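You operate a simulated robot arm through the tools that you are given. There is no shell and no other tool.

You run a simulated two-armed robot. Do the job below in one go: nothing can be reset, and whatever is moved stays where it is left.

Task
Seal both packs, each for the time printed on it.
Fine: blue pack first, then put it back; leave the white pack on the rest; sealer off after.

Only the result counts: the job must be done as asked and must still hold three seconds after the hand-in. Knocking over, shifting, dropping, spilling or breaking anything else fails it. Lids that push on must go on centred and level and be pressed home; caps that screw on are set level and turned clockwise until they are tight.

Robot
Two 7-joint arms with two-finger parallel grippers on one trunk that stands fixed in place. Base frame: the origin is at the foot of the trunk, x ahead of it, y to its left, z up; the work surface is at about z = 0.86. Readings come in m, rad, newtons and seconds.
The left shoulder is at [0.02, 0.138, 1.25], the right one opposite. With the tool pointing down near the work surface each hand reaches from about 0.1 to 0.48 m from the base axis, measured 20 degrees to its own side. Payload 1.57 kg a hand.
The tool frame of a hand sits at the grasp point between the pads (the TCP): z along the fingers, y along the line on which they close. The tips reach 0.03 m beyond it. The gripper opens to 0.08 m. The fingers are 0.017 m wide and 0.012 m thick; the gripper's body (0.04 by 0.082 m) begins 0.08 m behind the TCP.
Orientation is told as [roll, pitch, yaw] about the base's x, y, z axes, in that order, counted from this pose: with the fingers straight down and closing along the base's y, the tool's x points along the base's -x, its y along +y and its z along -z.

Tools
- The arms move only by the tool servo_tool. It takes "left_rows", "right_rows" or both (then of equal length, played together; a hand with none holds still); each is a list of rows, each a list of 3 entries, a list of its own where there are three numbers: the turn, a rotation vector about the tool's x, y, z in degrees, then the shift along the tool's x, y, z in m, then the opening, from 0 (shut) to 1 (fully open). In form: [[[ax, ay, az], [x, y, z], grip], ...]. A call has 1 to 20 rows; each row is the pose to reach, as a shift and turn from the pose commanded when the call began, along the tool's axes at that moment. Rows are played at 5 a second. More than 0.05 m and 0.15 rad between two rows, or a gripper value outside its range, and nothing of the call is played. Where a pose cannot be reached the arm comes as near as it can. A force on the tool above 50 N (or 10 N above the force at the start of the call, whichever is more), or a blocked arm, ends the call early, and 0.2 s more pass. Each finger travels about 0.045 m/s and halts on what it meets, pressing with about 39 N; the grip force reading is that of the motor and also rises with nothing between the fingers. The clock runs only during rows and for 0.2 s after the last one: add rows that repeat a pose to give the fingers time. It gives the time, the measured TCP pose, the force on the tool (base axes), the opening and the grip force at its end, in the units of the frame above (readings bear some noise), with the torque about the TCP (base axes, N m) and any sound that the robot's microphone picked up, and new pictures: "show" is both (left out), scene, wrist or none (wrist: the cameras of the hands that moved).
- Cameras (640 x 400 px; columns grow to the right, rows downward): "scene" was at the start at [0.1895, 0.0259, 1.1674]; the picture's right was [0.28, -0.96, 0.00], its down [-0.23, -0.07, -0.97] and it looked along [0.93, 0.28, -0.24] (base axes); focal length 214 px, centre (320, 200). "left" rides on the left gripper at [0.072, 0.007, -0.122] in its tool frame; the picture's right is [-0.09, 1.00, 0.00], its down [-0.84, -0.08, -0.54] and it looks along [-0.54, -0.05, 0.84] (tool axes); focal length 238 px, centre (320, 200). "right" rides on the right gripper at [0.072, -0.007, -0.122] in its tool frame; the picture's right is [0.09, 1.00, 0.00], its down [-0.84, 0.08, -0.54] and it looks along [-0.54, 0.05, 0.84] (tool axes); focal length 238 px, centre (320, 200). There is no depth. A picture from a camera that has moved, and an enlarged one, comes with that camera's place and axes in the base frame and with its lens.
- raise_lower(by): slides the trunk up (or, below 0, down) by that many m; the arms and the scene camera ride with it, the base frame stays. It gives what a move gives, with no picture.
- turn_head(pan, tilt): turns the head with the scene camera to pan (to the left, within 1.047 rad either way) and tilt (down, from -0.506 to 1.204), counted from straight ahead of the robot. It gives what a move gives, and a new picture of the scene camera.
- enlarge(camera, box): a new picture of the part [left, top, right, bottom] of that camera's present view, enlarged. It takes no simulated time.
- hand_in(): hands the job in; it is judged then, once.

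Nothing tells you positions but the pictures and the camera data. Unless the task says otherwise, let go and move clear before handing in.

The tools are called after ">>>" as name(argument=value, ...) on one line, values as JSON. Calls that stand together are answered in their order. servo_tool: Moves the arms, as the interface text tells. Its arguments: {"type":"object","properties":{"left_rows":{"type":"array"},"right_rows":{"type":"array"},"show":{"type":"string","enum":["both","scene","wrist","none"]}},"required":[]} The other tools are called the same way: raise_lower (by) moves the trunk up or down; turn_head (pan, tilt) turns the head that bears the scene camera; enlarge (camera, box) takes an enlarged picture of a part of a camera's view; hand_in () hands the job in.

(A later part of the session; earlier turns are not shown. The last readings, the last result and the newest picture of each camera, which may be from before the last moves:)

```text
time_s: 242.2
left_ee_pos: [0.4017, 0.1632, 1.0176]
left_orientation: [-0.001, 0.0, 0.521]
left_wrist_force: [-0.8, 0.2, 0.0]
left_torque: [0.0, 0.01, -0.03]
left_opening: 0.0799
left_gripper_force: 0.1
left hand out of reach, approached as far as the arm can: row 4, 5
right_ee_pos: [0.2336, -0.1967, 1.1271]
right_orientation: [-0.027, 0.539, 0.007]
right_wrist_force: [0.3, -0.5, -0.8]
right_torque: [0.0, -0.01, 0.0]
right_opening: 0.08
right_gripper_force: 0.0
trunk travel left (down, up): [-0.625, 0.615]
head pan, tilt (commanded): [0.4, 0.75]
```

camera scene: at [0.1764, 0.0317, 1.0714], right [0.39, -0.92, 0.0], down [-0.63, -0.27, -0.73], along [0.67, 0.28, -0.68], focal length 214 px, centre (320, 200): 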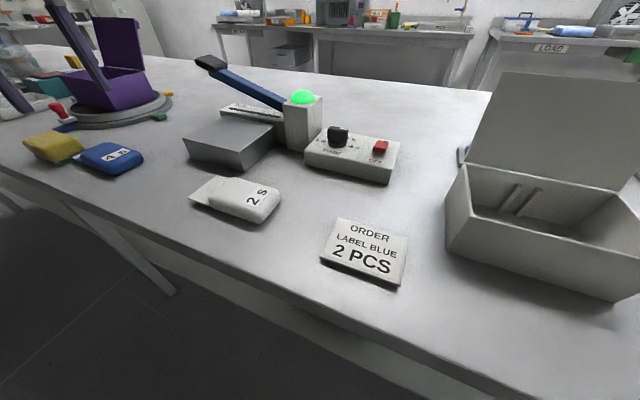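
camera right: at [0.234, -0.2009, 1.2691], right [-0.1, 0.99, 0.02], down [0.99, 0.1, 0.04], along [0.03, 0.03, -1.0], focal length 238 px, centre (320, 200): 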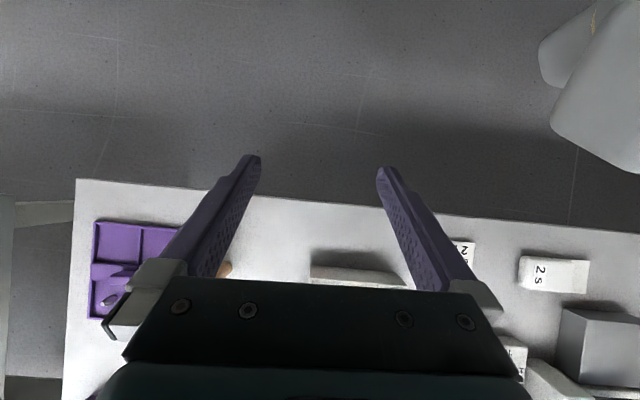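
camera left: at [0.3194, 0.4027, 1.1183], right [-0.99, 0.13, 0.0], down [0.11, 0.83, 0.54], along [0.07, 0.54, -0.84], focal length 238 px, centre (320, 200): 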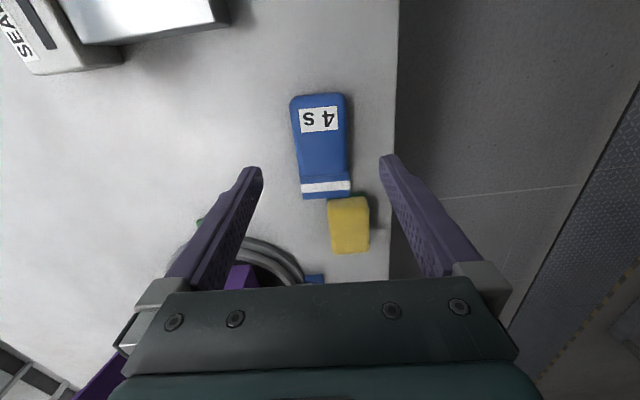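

>>> servo_tool(left_rows=[[[0, 0, -5], [0.0024, 0.0053, -0.001], 1], [[0, 0, -10], [0.0048, 0.0107, -0.002], 1], [[0, 0, -15], [0.0072, 0.016, -0.003], 1], [[0, 0, -20], [0.0095, 0.0213, -0.004], 1], [[0, 0, -25], [0.0119, 0.0267, -0.005], 1], [[0, 0, -30], [0.0143, 0.032, -0.006], 1], [[0, 0, -35], [0.0167, 0.0373, -0.007], 1], [[0, 0, -40], [0.0191, 0.0427, -0.008], 1], [[0, 0, -45], [0.0215, 0.048, -0.009], 1], [[0, 0, -50], [0.0238, 0.0533, -0.01], 1], [[0, 0, -55], [0.0262, 0.0587, -0.011], 1], [[0, 0, -60], [0.0286, 0.064, -0.012], 1]], show="both")

>>> enlarge(camera="left", box=[200, 80, 440, 290])

```text
time_s: 244.8
left_ee_pos: [0.3449, 0.2029, 1.0318]
left_orientation: [0.0, 0.0, 1.569]
left_wrist_force: [0.0, 0.0, 0.1]
left_torque: [0.02, 0.0, 0.0]
left_opening: 0.08
left_gripper_force: 0.0
right_ee_pos: [0.2322, -0.1981, 1.126]
right_orientation: [-0.028, 0.539, 0.008]
right_wrist_force: [-0.8, -0.7, -0.8]
right_torque: [-0.01, 0.01, 0.03]
right_opening: 0.0801
right_gripper_force: 0.0
trunk travel left (down, up): [-0.625, 0.615]
head pan, tilt (commanded): [0.4, 0.75]
camera scene: at [0.1764, 0.0316, 1.1215], right [0.39, -0.92, 0.0], down [-0.63, -0.27, -0.73], along [0.67, 0.28, -0.68], focal length 214 px, centre (320, 200)
camera left: at [0.3365, 0.1302, 1.1529], right [-1.0, 0.09, 0.0], down [0.08, 0.84, 0.54], along [0.05, 0.54, -0.84], focal length 238 px, centre (320, 200)
```

scene: 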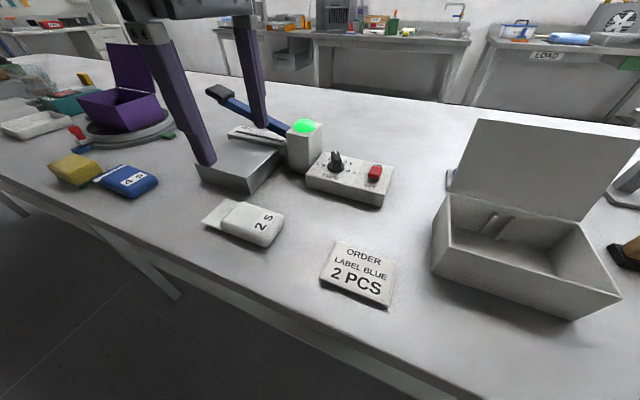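
left: 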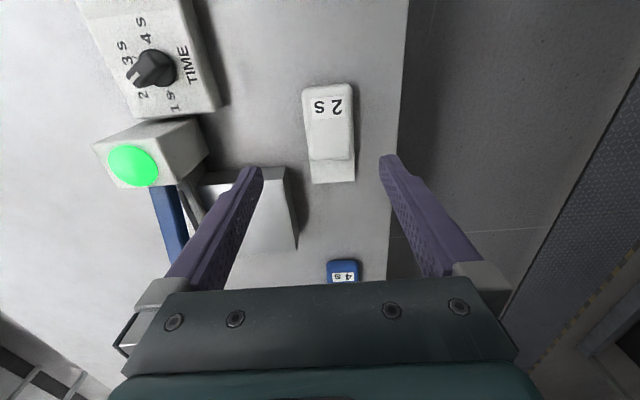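

```text
1.90 times, centred on (320, 185) of left
camera zoom: at [0.3365, 0.1302, 1.1529], right [-1.0, 0.09, 0.0], down [0.08, 0.84, 0.54], along [0.05, 0.54, -0.84], focal length 454 px, centre (320, 229)
```

zoom: 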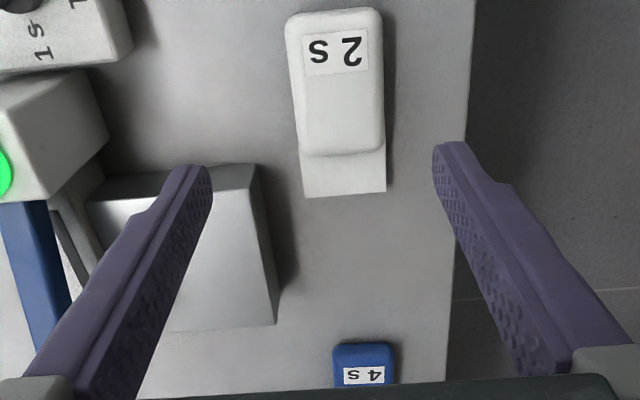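

Yaw +90° works here too. The white pack is square to the axes, centred at x 0.3325 with its flap end at y 0.284, so I'll grip at y 0.2025 like the blue one. Lowering the trunk and descending.

>>> raise_lower(by=-0.05)

>>> servo_tool(left_rows=[[[0, 0, 0], [0, 0.004, 0.008], 1], [[0, 0, 0], [0, 0.008, 0.016], 1], [[0, 0, 0], [0, 0.0124, 0.024], 1], [[0, 0, 0], [0, 0.0124, 0.032], 1], [[0, 0, 0], [0, 0.0124, 0.04], 1], [[0, 0, 0], [0, 0.0124, 0.048], 1], [[0, 0, 0], [0, 0.0124, 0.056], 1], [[0, 0, 0], [0, 0.0124, 0.064], 1], [[0, 0, 0], [0, 0.0124, 0.072], 1], [[0, 0, 0], [0, 0.0124, 0.079], 1], [[0, 0, 0], [0, 0.0124, 0.0845], 1]], show="both")

>>> enlarge(camera="scene", box=[130, 130, 330, 255])

```text
time_s: 245.7
left_ee_pos: [0.346, 0.2036, 0.9813]
left_orientation: [-0.002, 0.0, 1.567]
left_wrist_force: [0.4, 0.2, -0.4]
left_torque: [0.01, 0.01, 0.01]
left_opening: 0.08
left_gripper_force: 0.0
right_ee_pos: [0.2332, -0.1984, 1.0771]
right_orientation: [-0.028, 0.538, 0.008]
right_wrist_force: [0.0, -0.2, -0.5]
right_torque: [-0.02, 0.0, 0.02]
right_opening: 0.0798
right_gripper_force: 0.0
trunk travel left (down, up): [-0.575, 0.665]
head pan, tilt (commanded): [0.4, 0.75]
```

```text
time_s: 248.1
left_ee_pos: [0.3323, 0.2029, 0.8974]
left_orientation: [-0.001, 0.0, 1.568]
left_wrist_force: [0.3, 0.9, 0.1]
left_torque: [0.01, -0.01, 0.0]
left_opening: 0.0802
left_gripper_force: 0.0
right_ee_pos: [0.2336, -0.1979, 1.077]
right_orientation: [-0.028, 0.539, 0.008]
right_wrist_force: [-0.1, 0.0, -0.3]
right_torque: [0.01, 0.02, -0.01]
right_opening: 0.0802
right_gripper_force: 0.0
trunk travel left (down, up): [-0.575, 0.665]
head pan, tilt (commanded): [0.4, 0.75]
camera scene: at [0.1764, 0.0316, 1.0715], right [0.39, -0.92, 0.0], down [-0.63, -0.27, -0.73], along [0.67, 0.28, -0.68], focal length 214 px, centre (320, 200)
camera left: at [0.3236, 0.1302, 1.0193], right [-1.0, 0.09, 0.0], down [0.08, 0.84, 0.54], along [0.05, 0.54, -0.84], focal length 238 px, centre (320, 200)
```

scene: 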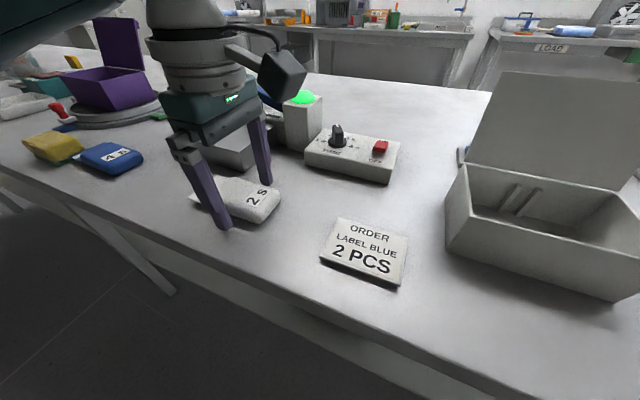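
left: 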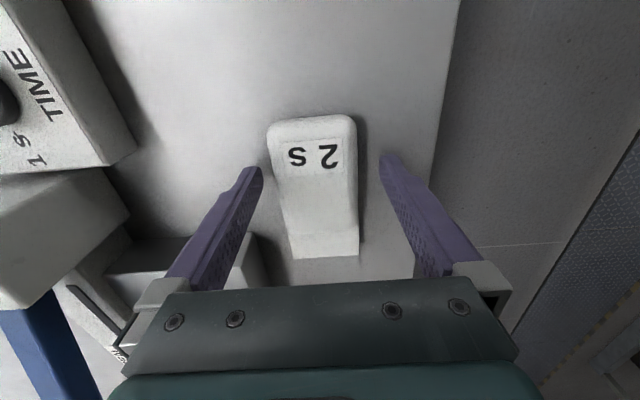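

```text
3.20 times, centred on (230, 192) of scene
camera zoom: at [0.1764, 0.0316, 1.0715], right [0.39, -0.92, 0.0], down [-0.63, -0.27, -0.73], along [0.67, 0.28, -0.68], focal length 686 px, centre (608, 224)
```

zoom: 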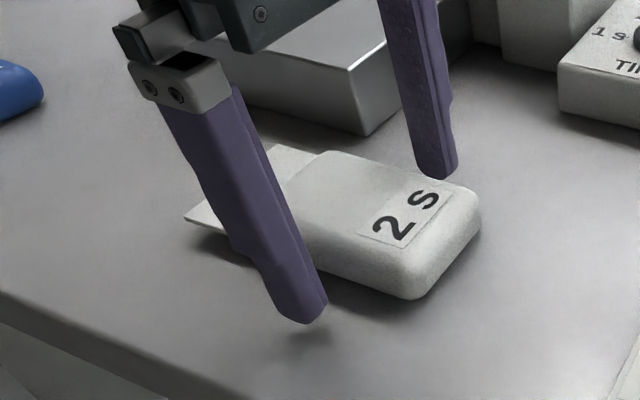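

The white pack sits between the fingers exactly as the blue one did. Closing and lifting.

>>> servo_tool(left_rows=[[[0, 0, 0], [0, 0, 0], 0.7], [[0, 0, 0], [0, 0, 0], 0.5], [[0, 0, 0], [0, 0, 0], 0.4], [[0, 0, 0], [0, 0, 0], 0.4], [[0, 0, 0], [0, 0, 0], 0.4], [[0, 0, 0], [0, 0, -0.004], 0.4], [[0, 0, 0], [0, 0, -0.01], 0.4], [[0, 0, 0], [0, 0, -0.018], 0.4], [[0, 0, 0], [0, 0, -0.026], 0.4], [[0, 0, 0], [0, 0, -0.034], 0.4], [[0, 0, 0], [0, 0, -0.042], 0.4], [[0, 0, 0], [0, 0, -0.05], 0.4], [[0, 0, 0], [0, 0, -0.06], 0.4], [[0, 0, 0], [0, 0, -0.068], 0.4], [[0, 0, 0], [0, 0, -0.075], 0.4]], show="both")

```text
time_s: 251.3
left_ee_pos: [0.3348, 0.2037, 0.9725]
left_orientation: [0.0, 0.0, 1.568]
left_wrist_force: [1.3, -0.1, -0.3]
left_torque: [-0.02, 0.01, 0.0]
left_opening: 0.0554
left_gripper_force: 38.7
right_ee_pos: [0.2317, -0.1978, 1.0773]
right_orientation: [-0.028, 0.539, 0.008]
right_wrist_force: [0.0, -0.4, -0.1]
right_torque: [-0.04, -0.01, 0.02]
right_opening: 0.08
right_gripper_force: 0.1
trunk travel left (down, up): [-0.575, 0.665]
head pan, tilt (commanded): [0.4, 0.75]
camera scene: at [0.1763, 0.0316, 1.0714], right [0.39, -0.92, 0.0], down [-0.63, -0.27, -0.73], along [0.67, 0.28, -0.68], focal length 214 px, centre (320, 200)
camera left: at [0.3239, 0.1308, 1.0942], right [-1.0, 0.09, 0.0], down [0.08, 0.84, 0.54], along [0.05, 0.54, -0.84], focal length 238 px, centre (320, 200)
```

scene: 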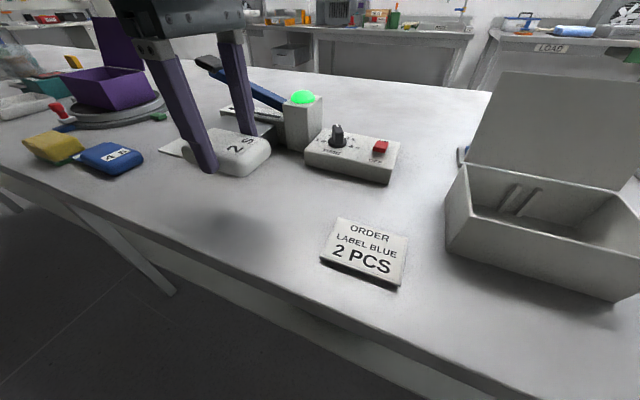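
left: 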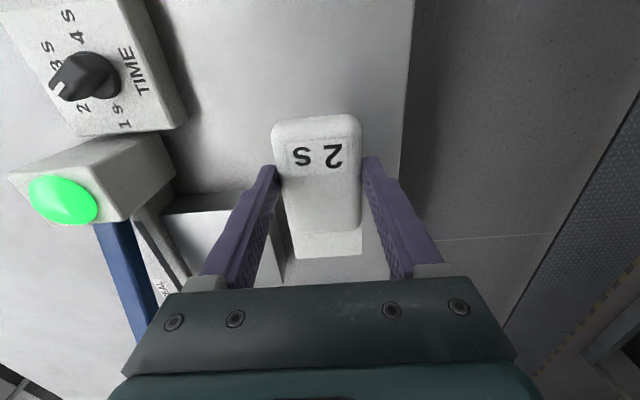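

>>> servo_tool(left_rows=[[[0, 0, 5], [-0.0063, -0.0037, 0], 0.4], [[0, 0, 10], [-0.0127, -0.0073, 0], 0.4], [[0, 0, 15], [-0.019, -0.011, 0], 0.4], [[0, 0, 20], [-0.0253, -0.0147, 0], 0.4], [[0, 0, 25], [-0.0317, -0.0183, 0], 0.4], [[0, 0, 30], [-0.038, -0.022, 0], 0.4], [[0, 0, 35], [-0.0443, -0.0257, 0], 0.4], [[0, 0, 40], [-0.0507, -0.0293, 0], 0.4], [[0, 0, 45], [-0.057, -0.033, 0], 0.4], [[0, 0, 50], [-0.0633, -0.0367, 0], 0.4], [[0, 0, 55], [-0.0697, -0.0403, 0], 0.4], [[0, 0, 60], [-0.076, -0.044, 0], 0.4], [[0, 0, 65], [-0.0823, -0.0477, 0], 0.4], [[0, 0, 70], [-0.0887, -0.0513, 0], 0.4], [[0, 0, 75], [-0.095, -0.055, 0], 0.4], [[0, 0, 80], [-0.1013, -0.0587, 0], 0.4], [[0, 0, 85], [-0.1077, -0.0623, 0], 0.4], [[0, 0, 90], [-0.114, -0.066, 0.0037], 0.4]], show="both")

```text
time_s: 255.1
left_ee_pos: [0.3978, 0.3191, 0.9677]
left_orientation: [0.0, -0.003, -0.005]
left_wrist_force: [0.2, -0.1, -0.7]
left_torque: [0.0, 0.0, 0.01]
left_opening: 0.0549
left_gripper_force: 38.9
right_ee_pos: [0.2328, -0.1974, 1.0762]
right_orientation: [-0.028, 0.538, 0.008]
right_wrist_force: [-0.6, 0.3, -0.7]
right_torque: [0.0, 0.01, 0.0]
right_opening: 0.08
right_gripper_force: 0.1
trunk travel left (down, up): [-0.575, 0.665]
head pan, tilt (commanded): [0.4, 0.75]
camera scene: at [0.1763, 0.0316, 1.0714], right [0.39, -0.92, 0.0], down [-0.63, -0.27, -0.73], along [0.67, 0.28, -0.68], focal length 214 px, centre (320, 200)
camera left: at [0.3247, 0.3246, 1.0894], right [0.1, 1.0, 0.0], down [0.84, -0.08, 0.54], along [0.54, -0.05, -0.84], focal length 238 px, centre (320, 200)
```

scene: 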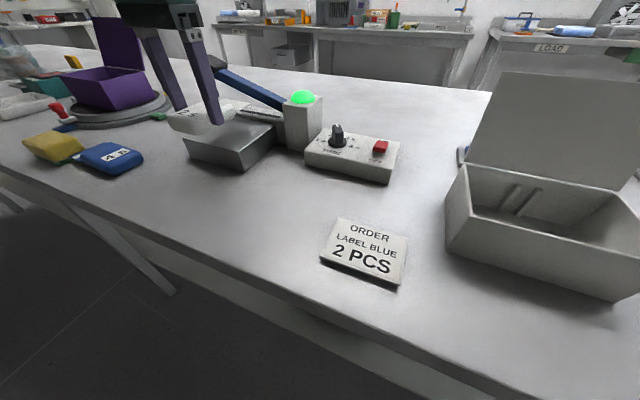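
left: 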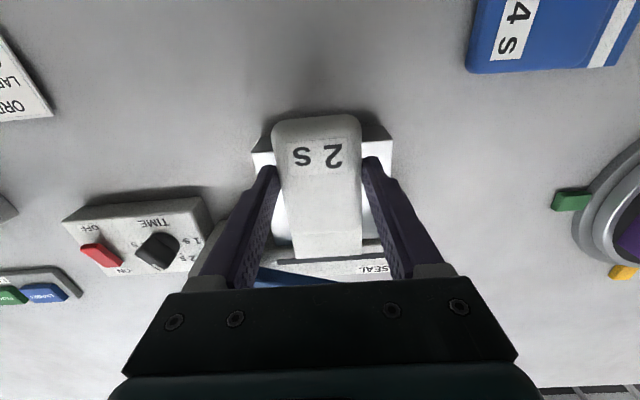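

>>> servo_tool(left_rows=[[[0, 0, 0], [0, 0, 0.006], 0.4], [[0, 0, 0], [0, -0.001, 0.012], 0.4], [[0, 0, 0], [0, -0.0015, 0.017], 0.4], [[0, 0, 0], [-0.0055, -0.0015, 0.017], 0.4], [[0, 0, 0], [-0.011, -0.0015, 0.017], 0.4], [[0, 0, 0], [-0.0165, -0.0015, 0.017], 0.4], [[0, 0, 0], [-0.022, -0.0015, 0.017], 0.4], [[0, 0, 0], [-0.0275, -0.0015, 0.017], 0.4], [[0, 0, 0], [-0.033, -0.0015, 0.017], 0.4], [[0, 0, 0], [-0.0385, -0.0015, 0.017], 0.4], [[0, 0, 0], [-0.043, -0.0015, 0.017], 0.4], [[0, 0, 0], [-0.0465, -0.0015, 0.017], 0.4], [[0, 0, 0], [-0.0465, -0.0015, 0.02], 0.4], [[0, 0, 0], [-0.0465, -0.0015, 0.024], 0.4], [[0, 0, 0], [-0.0465, -0.0015, 0.027], 0.4]], show="both")

>>> enlarge(camera="scene", box=[170, 80, 330, 180])

>>> enlarge(camera="left", box=[220, 100, 480, 290])

```text
time_s: 258.3
left_ee_pos: [0.4454, 0.3159, 0.9399]
left_orientation: [0.001, -0.001, -0.004]
left_wrist_force: [0.4, 0.9, -0.5]
left_torque: [-0.03, 0.04, 0.04]
left_opening: 0.0552
left_gripper_force: 39.2
right_ee_pos: [0.2324, -0.1971, 1.0764]
right_orientation: [-0.027, 0.539, 0.009]
right_wrist_force: [0.3, -0.5, -0.2]
right_torque: [0.03, -0.05, -0.01]
right_opening: 0.08
right_gripper_force: 0.1
trunk travel left (down, up): [-0.575, 0.665]
head pan, tilt (commanded): [0.4, 0.75]
camera scene: at [0.1763, 0.0316, 1.0714], right [0.39, -0.92, 0.0], down [-0.63, -0.27, -0.73], along [0.67, 0.28, -0.68], focal length 214 px, centre (320, 200)
camera left: at [0.3728, 0.3214, 1.0625], right [0.09, 1.0, 0.0], down [0.84, -0.08, 0.54], along [0.54, -0.05, -0.84], focal length 238 px, centre (320, 200)
```

scene: 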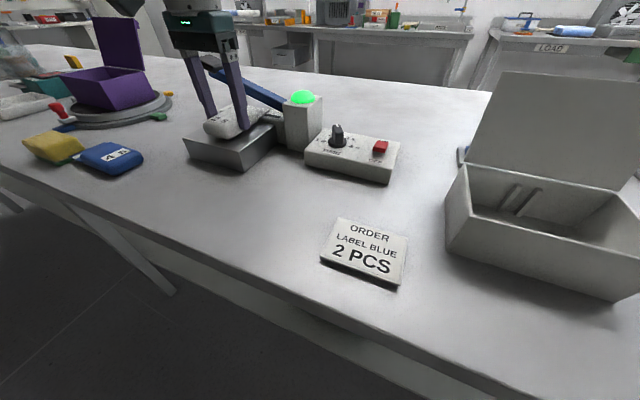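
left: 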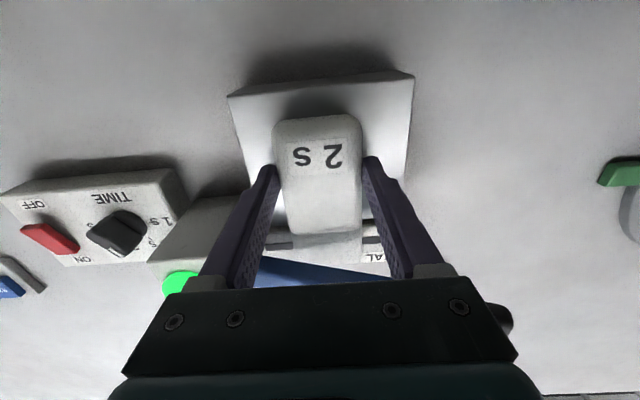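

```text
4.00 times, centred on (250, 130) of scene
camera zoom: at [0.1763, 0.0316, 1.0714], right [0.39, -0.92, 0.0], down [-0.63, -0.27, -0.73], along [0.67, 0.28, -0.68], focal length 858 px, centre (600, 480)
```

zoom: 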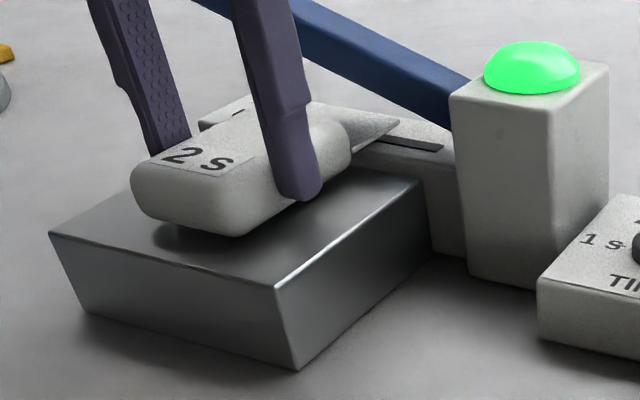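

```text
2.11 times, centred on (350, 195) of left
camera zoom: at [0.3728, 0.3214, 1.0625], right [0.09, 1.0, 0.0], down [0.84, -0.08, 0.54], along [0.54, -0.05, -0.84], focal length 502 px, centre (257, 210)
```

zoom: 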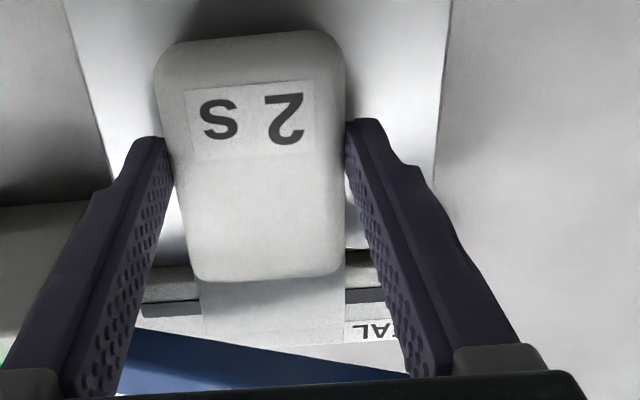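

>>> servo_tool(left_rows=[[[0, 0, 0], [0, 0, 0.0015], 0.4], [[0, 0, 0], [0, 0, 0.003], 0.4], [[0, 0, 0], [0, 0, 0.0042], 0.4], [[0, 0, 0], [0, 0, 0.0042], 0.4]], show="none")

```text
time_s: 259.3
left_ee_pos: [0.4481, 0.3158, 0.9377]
left_orientation: [-0.001, -0.005, -0.002]
left_wrist_force: [-5.3, -3.4, 17.0]
left_torque: [-0.07, 0.83, 0.15]
left_opening: 0.055
left_gripper_force: 39.0
right_ee_pos: [0.2333, -0.1969, 1.077]
right_orientation: [-0.028, 0.539, 0.009]
right_wrist_force: [0.2, -1.0, -0.4]
right_torque: [0.01, 0.0, -0.03]
right_opening: 0.0799
right_gripper_force: 0.1
trunk travel left (down, up): [-0.575, 0.665]
head pan, tilt (commanded): [0.4, 0.75]
```

Contact at 17 N. I'll ease off slightly and release it.

>>> servo_tool(left_rows=[[[0, 0, 0], [0, 0, -0.002], 0.4], [[0, 0, 0], [0, 0, -0.002], 0.5], [[0, 0, 0], [0, 0, -0.002], 0.75], [[0, 0, 0], [0, 0, -0.002], 1], [[0, 0, 0], [0, 0, -0.002], 1]], show="none")

>>> enlarge(camera="scene", box=[170, 80, 330, 180])

>>> enlarge(camera="left", box=[220, 100, 480, 290])

```text
time_s: 260.5
left_ee_pos: [0.446, 0.3175, 0.939]
left_orientation: [0.0, -0.002, -0.005]
left_wrist_force: [0.6, -0.5, 0.0]
left_torque: [0.01, 0.03, -0.04]
left_opening: 0.0799
left_gripper_force: 0.0
right_ee_pos: [0.2326, -0.1986, 1.0777]
right_orientation: [-0.028, 0.539, 0.009]
right_wrist_force: [-0.2, 0.3, -0.2]
right_torque: [0.03, -0.01, 0.02]
right_opening: 0.08
right_gripper_force: 0.1
trunk travel left (down, up): [-0.575, 0.665]
head pan, tilt (commanded): [0.4, 0.75]
```

```text
4.00 times, centred on (250, 130) of scene
camera zoom: at [0.1764, 0.0316, 1.0714], right [0.39, -0.92, 0.0], down [-0.63, -0.27, -0.73], along [0.67, 0.28, -0.68], focal length 858 px, centre (600, 480)
```

zoom: 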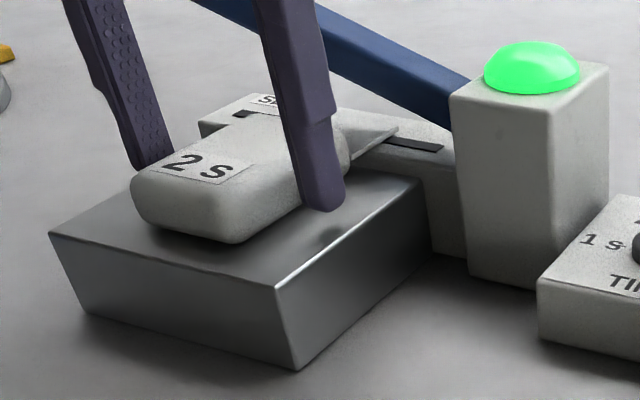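

```text
2.11 times, centred on (350, 195) of left
camera zoom: at [0.3723, 0.322, 1.0603], right [0.09, 1.0, 0.0], down [0.84, -0.08, 0.54], along [0.54, -0.05, -0.84], focal length 502 px, centre (257, 210)
```

zoom: 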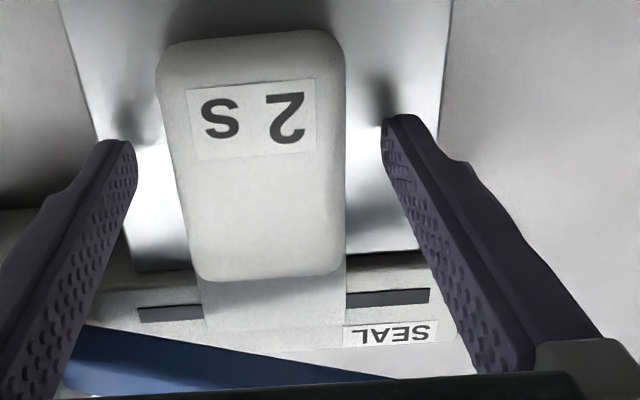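

The white pack is on the rest with its flap across the strip. I'll raise off it and set up the lever press the same way as before.

>>> raise_lower(by=0.05)

>>> servo_tool(left_rows=[[[0, 0, 0], [0, 0, -0.014], 1], [[0, 0, 0], [0.002, 0, -0.028], 1], [[0, 0, 0], [0.004, 0.003, -0.042], 1], [[0, 0, 0], [0.005, 0.006, -0.056], 0.8], [[0, 0, 0], [0.005, 0.01, -0.07], 0.6], [[-0.42, -2.14, -1.82], [0.005, 0.012, -0.073], 0.4], [[-0.84, -4.28, -3.63], [0.005, 0.012, -0.073], 0.2], [[-1.26, -6.42, -5.45], [0.005, 0.012, -0.073], 0], [[-1.68, -8.56, -7.26], [0.005, 0.012, -0.073], 0], [[-2.1, -10.7, -9.08], [0.005, 0.012, -0.073], 0], [[-2.51, -12.85, -10.9], [0.005, 0.012, -0.073], 0], [[-2.93, -14.99, -12.71], [0.005, 0.012, -0.073], 0], [[-3.35, -17.13, -14.53], [0.005, 0.012, -0.073], 0], [[-3.77, -19.27, -16.34], [0.005, 0.012, -0.073], 0], [[-4.19, -21.41, -18.16], [0.005, 0.012, -0.073], 0], [[-4.61, -23.55, -19.97], [0.005, 0.012, -0.073], 0], [[-5.03, -25.69, -21.79], [0.005, 0.012, -0.073], 0]], show="scene")

>>> enlarge(camera="scene", box=[180, 70, 420, 220])

```text
time_s: 261.5
left_ee_pos: [0.4453, 0.3173, 0.9879]
left_orientation: [0.001, -0.003, -0.004]
left_wrist_force: [0.7, 0.0, -0.4]
left_torque: [0.02, 0.01, 0.03]
left_opening: 0.0798
left_gripper_force: 0.1
right_ee_pos: [0.2335, -0.1972, 1.1265]
right_orientation: [-0.027, 0.538, 0.008]
right_wrist_force: [-0.1, 0.4, 0.7]
right_torque: [0.01, 0.02, -0.01]
right_opening: 0.0802
right_gripper_force: 0.0
trunk travel left (down, up): [-0.625, 0.615]
head pan, tilt (commanded): [0.4, 0.75]
```

```text
time_s: 265.1
left_ee_pos: [0.441, 0.3279, 1.0619]
left_orientation: [0.0, -0.455, 0.386]
left_wrist_force: [-0.5, -0.2, 0.1]
left_torque: [0.01, 0.0, -0.01]
left_opening: 0.0002
left_gripper_force: 21.2
right_ee_pos: [0.2332, -0.1975, 1.1267]
right_orientation: [-0.028, 0.54, 0.009]
right_wrist_force: [-0.9, 0.2, 0.3]
right_torque: [0.0, 0.01, -0.02]
right_opening: 0.08
right_gripper_force: 0.0
trunk travel left (down, up): [-0.625, 0.615]
head pan, tilt (commanded): [0.4, 0.75]
camera scene: at [0.1764, 0.0316, 1.1215], right [0.39, -0.92, 0.0], down [-0.63, -0.27, -0.73], along [0.67, 0.28, -0.68], focal length 214 px, centre (320, 200)
```

scene: 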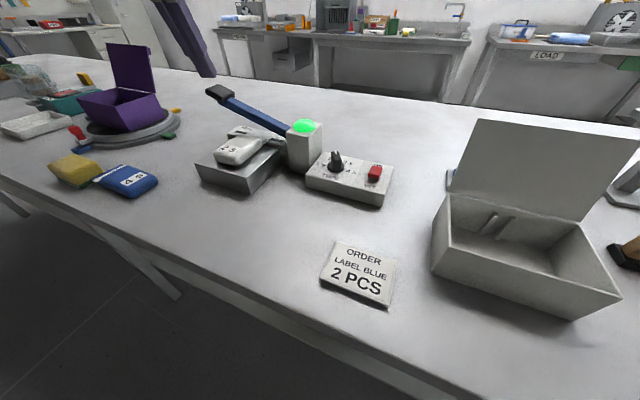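

```text
2.67 times, centred on (300, 145) of scene
camera zoom: at [0.1764, 0.0316, 1.1215], right [0.39, -0.92, 0.0], down [-0.63, -0.27, -0.73], along [0.67, 0.28, -0.68], focal length 572 px, centre (373, 347)
```

zoom: 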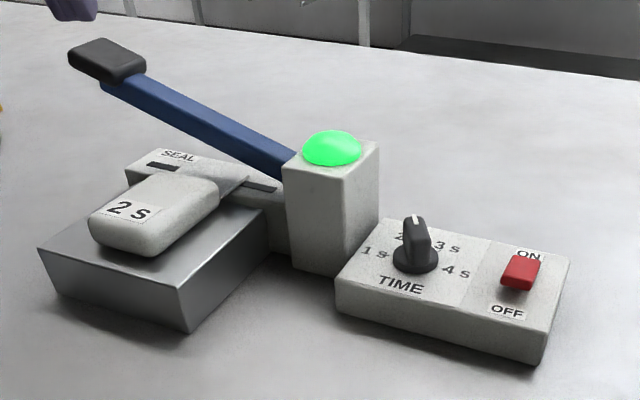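

>>> enlarge(camera="scene", box=[305, 140, 365, 178])

>>> servo_tool(left_rows=[[[0, 0, 0], [-0.0073, 0.0027, 0.0053], 0], [[0, 0, 0], [-0.0145, 0.0054, 0.0106], 0], [[0, 0, 0], [-0.0218, 0.0082, 0.0159], 0], [[0, 0, 0], [-0.029, 0.0109, 0.0212], 0], [[0, 0, 0], [-0.0363, 0.0136, 0.0265], 0], [[0, 0, 0], [-0.0435, 0.0163, 0.0318], 0], [[0, 0, 0], [-0.0508, 0.0191, 0.0371], 0], [[0, 0, 0], [-0.058, 0.0218, 0.0424], 0]], show="none")

>>> enlarge(camera="left", box=[220, 90, 440, 240])

```text
10.53 times, centred on (335, 159) of scene
camera zoom: at [0.1764, 0.0316, 1.1215], right [0.39, -0.92, 0.0], down [-0.63, -0.27, -0.73], along [0.67, 0.28, -0.68], focal length 2258 px, centre (162, 632)
```

zoom: 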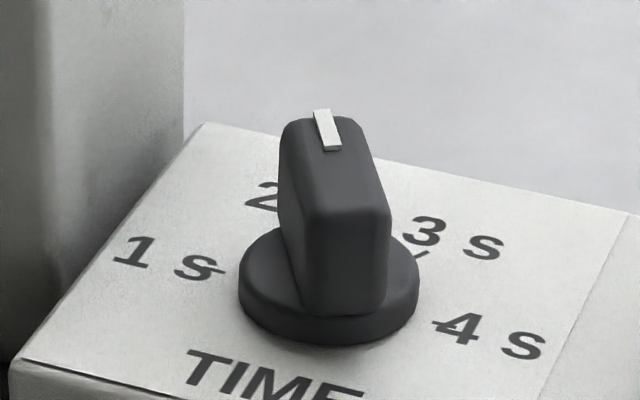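

```text
time_s: 266.9
left_ee_pos: [0.4972, 0.3749, 1.0492]
left_orientation: [0.001, -0.456, 0.384]
left_wrist_force: [-0.4, 0.9, 0.6]
left_torque: [-0.04, 0.0, 0.0]
left_opening: 0.0002
left_gripper_force: 21.1
right_ee_pos: [0.2343, -0.1974, 1.1272]
right_orientation: [-0.027, 0.538, 0.009]
right_wrist_force: [-0.1, -0.2, 0.1]
right_torque: [0.0, 0.0, 0.0]
right_opening: 0.08
right_gripper_force: 0.0
trunk travel left (down, up): [-0.625, 0.615]
head pan, tilt (commanded): [0.4, 0.75]
```

```text
2.67 times, centred on (330, 165) of left
camera zoom: at [0.3827, 0.3357, 1.1269], right [-0.3, 0.95, 0.04], down [0.51, 0.12, 0.85], along [0.81, 0.27, -0.52], focal length 636 px, centre (293, 293)
```

zoom: 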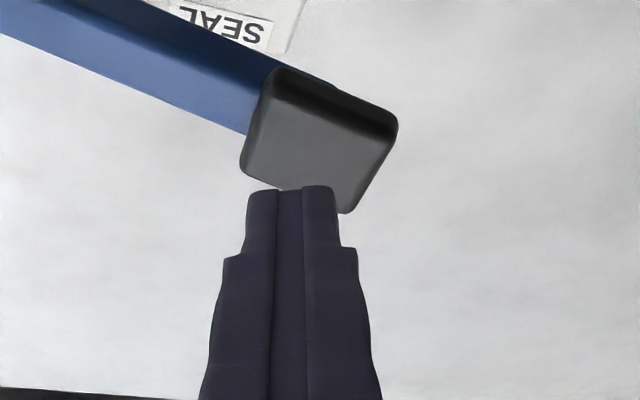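

The knob reads 2 s (about 61° measured). Fingertips are above the handle; I'll press down and hold through the 2 s cycle.

>>> servo_tool(left_rows=[[[0, 0, 0], [0.0033, 0.0007, 0.0074], 0], [[0, 0, 0], [0.0066, 0.0013, 0.0147], 0], [[0, 0, 0], [0.0099, 0.002, 0.0221], 0], [[0, 0, 0], [0.0132, 0.0026, 0.0295], 0], [[0, 0, 0], [0.0166, 0.0033, 0.0369], 0], [[0, 0, 0], [0.0199, 0.0039, 0.0442], 0], [[0, 0, 0], [0.0232, 0.0046, 0.0516], 0], [[0, 0, 0], [0.0265, 0.0052, 0.059], 0], [[0, 0, 0], [0.0298, 0.0059, 0.0663], 0], [[0, 0, 0], [0.0331, 0.0065, 0.0737], 0], [[0, 0, 0], [0.0331, 0.0065, 0.0737], 0]], show="none")

>>> enlarge(camera="scene", box=[180, 70, 420, 220])

```text
time_s: 269.3
left_ee_pos: [0.4977, 0.3811, 0.9704]
left_orientation: [-0.002, -0.457, 0.383]
left_wrist_force: [-6.3, -2.3, 17.6]
left_torque: [-0.05, 0.1, 0.02]
left_opening: 0.0
left_gripper_force: 21.0
right_ee_pos: [0.2341, -0.1968, 1.1275]
right_orientation: [-0.026, 0.538, 0.01]
right_wrist_force: [-0.7, 0.5, -0.3]
right_torque: [-0.03, -0.03, 0.01]
right_opening: 0.08
right_gripper_force: 0.0
trunk travel left (down, up): [-0.625, 0.615]
head pan, tilt (commanded): [0.4, 0.75]
```

```text
2.67 times, centred on (300, 145) of scene
camera zoom: at [0.1768, 0.0321, 1.1218], right [0.39, -0.92, 0.0], down [-0.63, -0.27, -0.73], along [0.67, 0.29, -0.68], focal length 572 px, centre (373, 347)
```

zoom: 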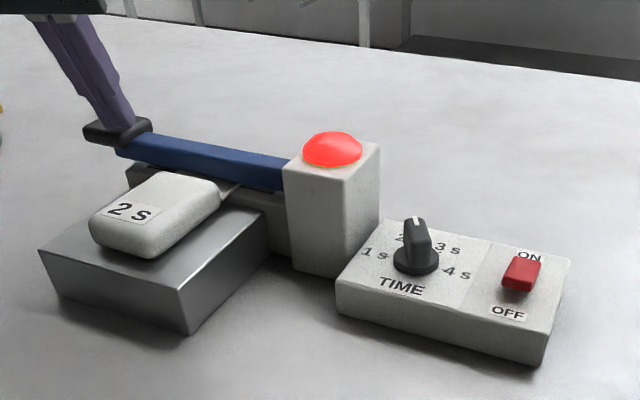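

Red lamp: sealing is under way with about 18 N. Holding on and watching for green.

>>> servo_tool(left_rows=[[[0, 0, 0], [0, 0, 0], 0], [[0, 0, 0], [0, 0, 0], 0], [[0, 0, 0], [0, 0, 0], 0], [[0, 0, 0], [0, 0, 0], 0], [[0, 0, 0], [0, 0, 0], 0], [[0, 0, 0], [0, 0, 0], 0]], show="none")

>>> enlarge(camera="scene", box=[180, 70, 420, 220])

```text
time_s: 270.7
left_ee_pos: [0.4989, 0.3829, 0.9701]
left_orientation: [-0.001, -0.46, 0.385]
left_wrist_force: [-9.8, -7.4, 27.9]
left_torque: [-0.15, 0.13, -0.02]
left_opening: 0.0
left_gripper_force: 20.7
right_ee_pos: [0.2341, -0.1958, 1.1278]
right_orientation: [-0.027, 0.539, 0.008]
right_wrist_force: [0.3, 0.5, 0.1]
right_torque: [-0.02, 0.02, 0.03]
right_opening: 0.0801
right_gripper_force: 0.0
trunk travel left (down, up): [-0.625, 0.615]
head pan, tilt (commanded): [0.4, 0.75]
```

```text
2.67 times, centred on (300, 145) of scene
camera zoom: at [0.1772, 0.0323, 1.1218], right [0.39, -0.92, 0.0], down [-0.63, -0.27, -0.73], along [0.67, 0.29, -0.68], focal length 572 px, centre (373, 347)
```

zoom: 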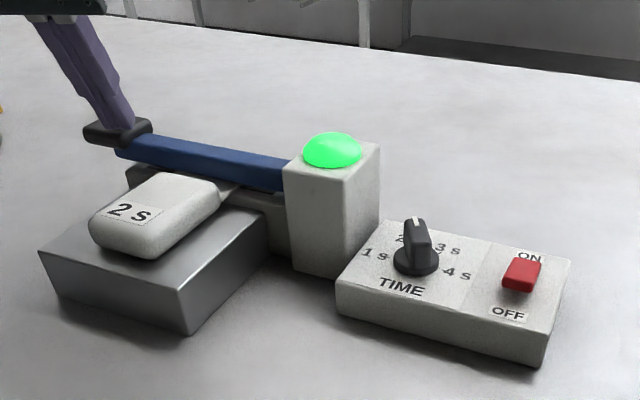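

Green again: the 2 s seal is complete. Letting the lever up.

>>> servo_tool(left_rows=[[[0, 0, 0], [-0.0037, 0, -0.0075], 0], [[0, 0, 0], [-0.0075, 0, -0.015], 0], [[0, 0, 0], [-0.0112, 0, -0.0225], 0], [[0, 0, 0], [-0.015, 0, -0.03], 0], [[0, 0, 0], [-0.0187, 0, -0.038], 0], [[0, 0, 0], [-0.0225, 0, -0.0455], 0], [[0, 0, 0], [-0.026, 0, -0.053], 0], [[0, 0, 0], [-0.03, 0, -0.061], 0], [[0, 0, 0], [-0.0335, 0, -0.068], 0]], show="both")

>>> enlarge(camera="scene", box=[170, 60, 350, 175])

>>> enlarge(camera="left", box=[100, 0, 360, 140])

```text
time_s: 272.7
left_ee_pos: [0.4986, 0.3821, 1.0456]
left_orientation: [0.0, -0.455, 0.383]
left_wrist_force: [-0.3, -0.3, 0.1]
left_torque: [-0.01, 0.01, 0.0]
left_opening: 0.0
left_gripper_force: 21.3
right_ee_pos: [0.2334, -0.1973, 1.1263]
right_orientation: [-0.029, 0.538, 0.009]
right_wrist_force: [-0.6, -0.5, 0.5]
right_torque: [-0.01, -0.01, -0.01]
right_opening: 0.08
right_gripper_force: 0.1
trunk travel left (down, up): [-0.625, 0.615]
head pan, tilt (commanded): [0.4, 0.75]
camera scene: at [0.1764, 0.0316, 1.1214], right [0.39, -0.92, 0.0], down [-0.63, -0.27, -0.73], along [0.67, 0.28, -0.68], focal length 214 px, centre (320, 200)
camera left: at [0.3843, 0.3423, 1.1236], right [-0.3, 0.95, 0.04], down [0.5, 0.12, 0.85], along [0.81, 0.27, -0.52], focal length 238 px, centre (320, 200)
```

scene: 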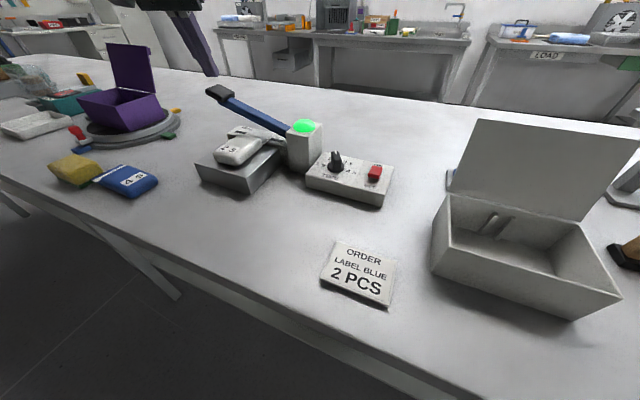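
left: 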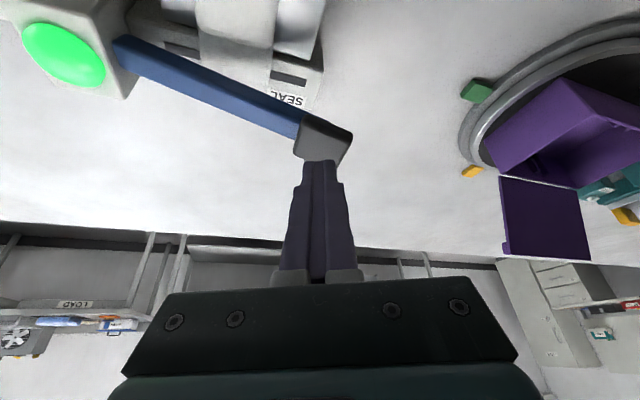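

```text
3.48 times, centred on (260, 118) of scene
camera zoom: at [0.1764, 0.0316, 1.1214], right [0.39, -0.92, 0.0], down [-0.63, -0.27, -0.73], along [0.67, 0.28, -0.68], focal length 746 px, centre (529, 487)
```

zoom: 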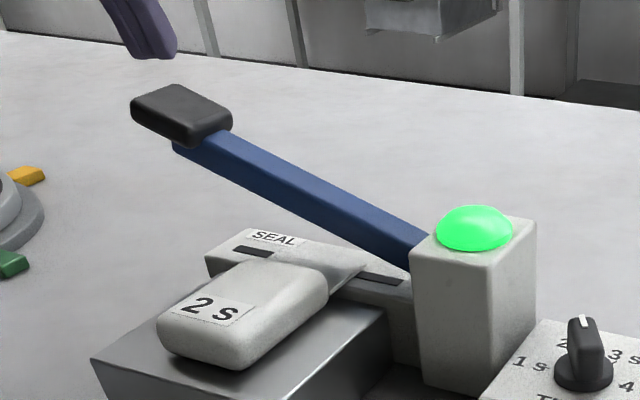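

```text
2.46 times, centred on (230, 70) of left
camera zoom: at [0.3843, 0.3423, 1.1236], right [-0.3, 0.95, 0.04], down [0.5, 0.12, 0.85], along [0.81, 0.27, -0.52], focal length 587 px, centre (542, 520)
```

zoom: 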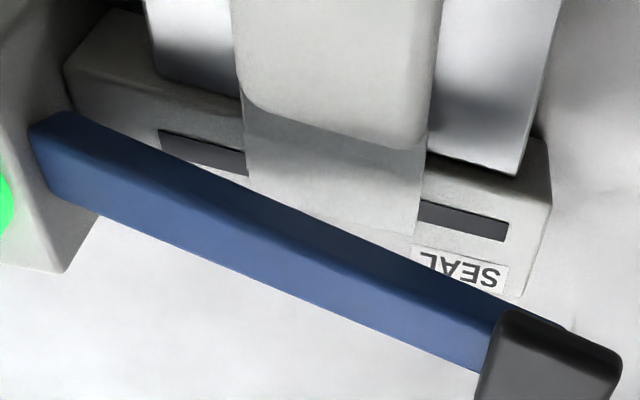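

Both seals are done. I'll carry the closed fingers over to the rocker, this time for its near OFF end.

>>> servo_tool(left_rows=[[[0, 0, 0], [0.0136, -0.0078, -0.0102], 0], [[0, 0, 0], [0.0273, -0.0156, -0.0204], 0], [[0, 0, 0], [0.0409, -0.0235, -0.0307], 0], [[0, 0, 0], [0.0545, -0.0313, -0.0409], 0], [[0, 0, 0], [0.0682, -0.0391, -0.0511], 0], [[0, 0, 0], [0.0818, -0.0469, -0.0613], 0], [[1.2, 0.5, 2.7], [0.0871, -0.0627, -0.063], 0], [[2.3, 1.0, 5.5], [0.0924, -0.0784, -0.0646], 0], [[3.5, 1.4, 8.2], [0.0977, -0.0942, -0.0663], 0], [[4.6, 1.9, 10.9], [0.103, -0.1099, -0.0679], 0], [[5.8, 2.4, 13.7], [0.1083, -0.1257, -0.0696], 0], [[7.0, 2.9, 16.4], [0.1136, -0.1414, -0.0712], 0], [[8.1, 3.4, 19.1], [0.1188, -0.1572, -0.0729], 0], [[9.3, 3.9, 21.8], [0.1241, -0.1729, -0.0745], 0], [[10.4, 4.3, 24.6], [0.1294, -0.1887, -0.0762], 0], [[11.6, 4.8, 27.3], [0.1347, -0.2044, -0.0778], 0], [[12.7, 5.3, 30.0], [0.14, -0.2202, -0.0795], 0], [[13.9, 5.8, 32.8], [0.1453, -0.2359, -0.0811], 0]], show="scene")

>>> enlarge(camera="left", box=[260, 60, 420, 170])

>>> enlarge(camera="left", box=[440, 0, 640, 140])

```text
time_s: 276.5
left_ee_pos: [0.4328, 0.102, 1.0544]
left_orientation: [0.001, -0.35, -0.24]
left_wrist_force: [0.6, -0.8, 0.2]
left_torque: [0.02, 0.01, -0.01]
left_opening: 0.0001
left_gripper_force: 20.7
right_ee_pos: [0.2326, -0.1981, 1.1267]
right_orientation: [-0.029, 0.539, 0.008]
right_wrist_force: [-0.2, 0.9, -0.1]
right_torque: [0.0, 0.0, 0.0]
right_opening: 0.08
right_gripper_force: 0.0
trunk travel left (down, up): [-0.625, 0.615]
head pan, tilt (commanded): [0.4, 0.75]
camera scene: at [0.1764, 0.0316, 1.1215], right [0.39, -0.92, 0.0], down [-0.63, -0.27, -0.73], along [0.67, 0.28, -0.68], focal length 214 px, centre (320, 200)
```

scene: 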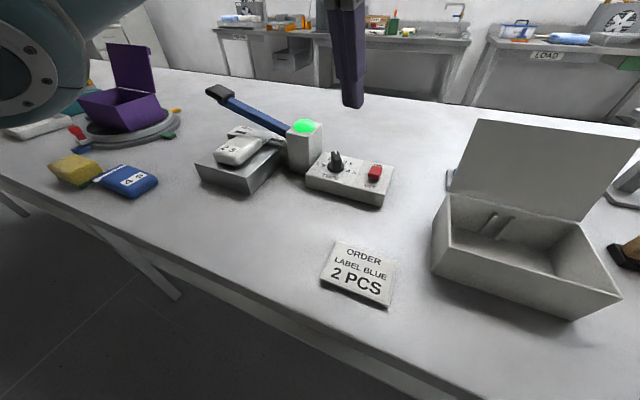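

```text
3.64 times, centred on (340, 115) of left
camera zoom: at [0.326, 0.1331, 1.1434], right [0.32, 0.95, 0.03], down [0.56, -0.22, 0.8], along [0.76, -0.24, -0.6], focal length 867 px, centre (247, 509)
```

zoom: 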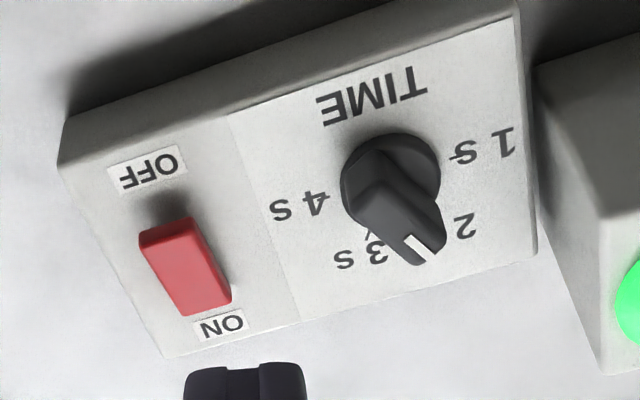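

```text
2.86 times, centred on (540, 70) of left
camera zoom: at [0.326, 0.1331, 1.1434], right [0.32, 0.95, 0.03], down [0.56, -0.22, 0.8], along [0.76, -0.24, -0.6], focal length 681 px, centre (-309, 571)
```

zoom: 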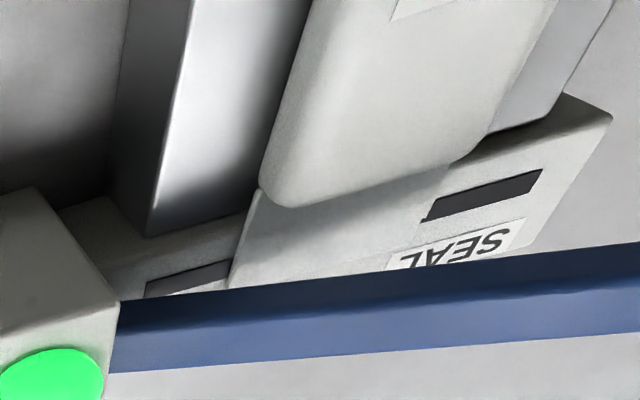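

The near end is up (on), at about x 0.476–0.482, y 0.063. I'll move above it and press it down.

>>> servo_tool(left_rows=[[[0, 0, 0], [-0.0028, -0.0031, 0.0118], 0], [[0, 0, 0], [-0.0057, -0.0062, 0.0237], 0], [[0, 0, 0], [-0.0085, -0.0093, 0.0355], 0], [[0, 0, 0], [-0.0113, -0.0124, 0.0474], 0], [[0, 0, 0], [-0.0141, -0.0155, 0.0592], 0], [[0, 0, 0], [-0.017, -0.0186, 0.071], 0], [[0, 0, 0], [-0.0198, -0.0217, 0.0829], 0], [[0, 0, 0], [-0.0226, -0.0248, 0.0947], 0]], show="none")

>>> enlarge(camera="scene", box=[300, 110, 430, 191])

>>> enlarge(camera="left", box=[230, 50, 430, 175])

```text
time_s: 278.3
left_ee_pos: [0.479, 0.0641, 0.9729]
left_orientation: [0.002, -0.351, -0.238]
left_wrist_force: [-0.2, 0.2, 0.8]
left_torque: [0.01, 0.02, -0.02]
left_opening: 0.0
left_gripper_force: 21.1
right_ee_pos: [0.2324, -0.1984, 1.1267]
right_orientation: [-0.028, 0.54, 0.008]
right_wrist_force: [-0.2, 0.2, 0.7]
right_torque: [0.02, 0.0, -0.01]
right_opening: 0.0802
right_gripper_force: 0.1
trunk travel left (down, up): [-0.625, 0.615]
head pan, tilt (commanded): [0.4, 0.75]
```

```text
4.92 times, centred on (365, 150) of scene
camera zoom: at [0.1764, 0.0316, 1.1215], right [0.39, -0.92, 0.0], down [-0.63, -0.27, -0.73], along [0.67, 0.28, -0.68], focal length 1056 px, centre (98, 444)
```

zoom: 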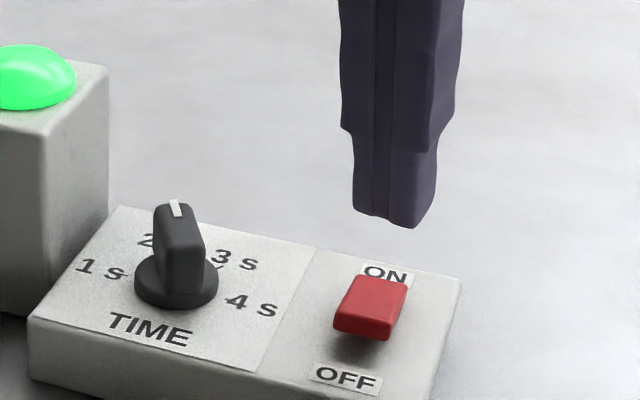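

```text
3.20 times, centred on (330, 112) of left
camera zoom: at [0.373, 0.0948, 1.0618], right [0.32, 0.95, 0.03], down [0.56, -0.22, 0.8], along [0.76, -0.24, -0.6], focal length 763 px, centre (288, 480)
```

zoom: 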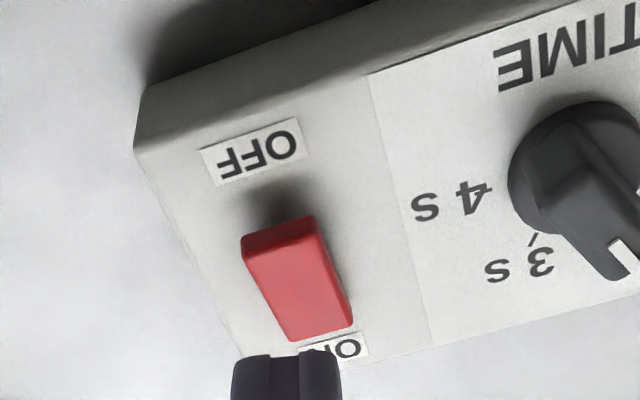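

>>> servo_tool(left_rows=[[[0, 0, 0], [0.0027, 0.0005, 0.0075], 0], [[0, 0, 0], [0.0055, 0.001, 0.015], 0], [[0, 0, 0], [0.0082, 0.001, 0.0225], 0], [[0, 0, 0], [0.0106, 0.001, 0.0291], 0], [[0, 0, 0], [0.0123, 0.001, 0.0338], 0], [[0, 0, 0], [0.0137, 0.001, 0.0376], 0], [[0, 0, 0], [0.0147, 0.001, 0.0404], 0], [[0, 0, 0], [0.0158, 0.001, 0.0432], 0]], show="none")

>>> enlarge(camera="scene", box=[270, 100, 430, 200])

```text
time_s: 280.1
left_ee_pos: [0.4811, 0.066, 0.9299]
left_orientation: [0.002, -0.356, -0.237]
left_wrist_force: [-20.5, 3.3, 39.1]
left_torque: [0.21, 0.5, 0.18]
left_opening: 0.0
left_gripper_force: 21.3
right_ee_pos: [0.2321, -0.1968, 1.1273]
right_orientation: [-0.026, 0.54, 0.008]
right_wrist_force: [0.2, 0.3, -0.1]
right_torque: [0.02, 0.01, 0.0]
right_opening: 0.0796
right_gripper_force: 0.1
trunk travel left (down, up): [-0.625, 0.615]
head pan, tilt (commanded): [0.4, 0.75]
```

```text
4.00 times, centred on (350, 150) of scene
camera zoom: at [0.1761, 0.0325, 1.1222], right [0.39, -0.92, 0.0], down [-0.63, -0.26, -0.73], along [0.67, 0.29, -0.68], focal length 858 px, centre (200, 400)
```

zoom: 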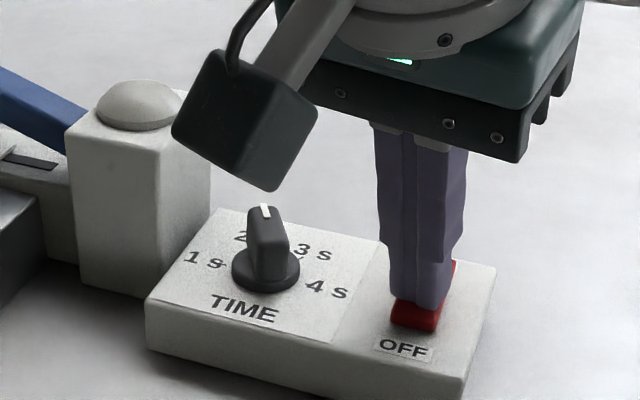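

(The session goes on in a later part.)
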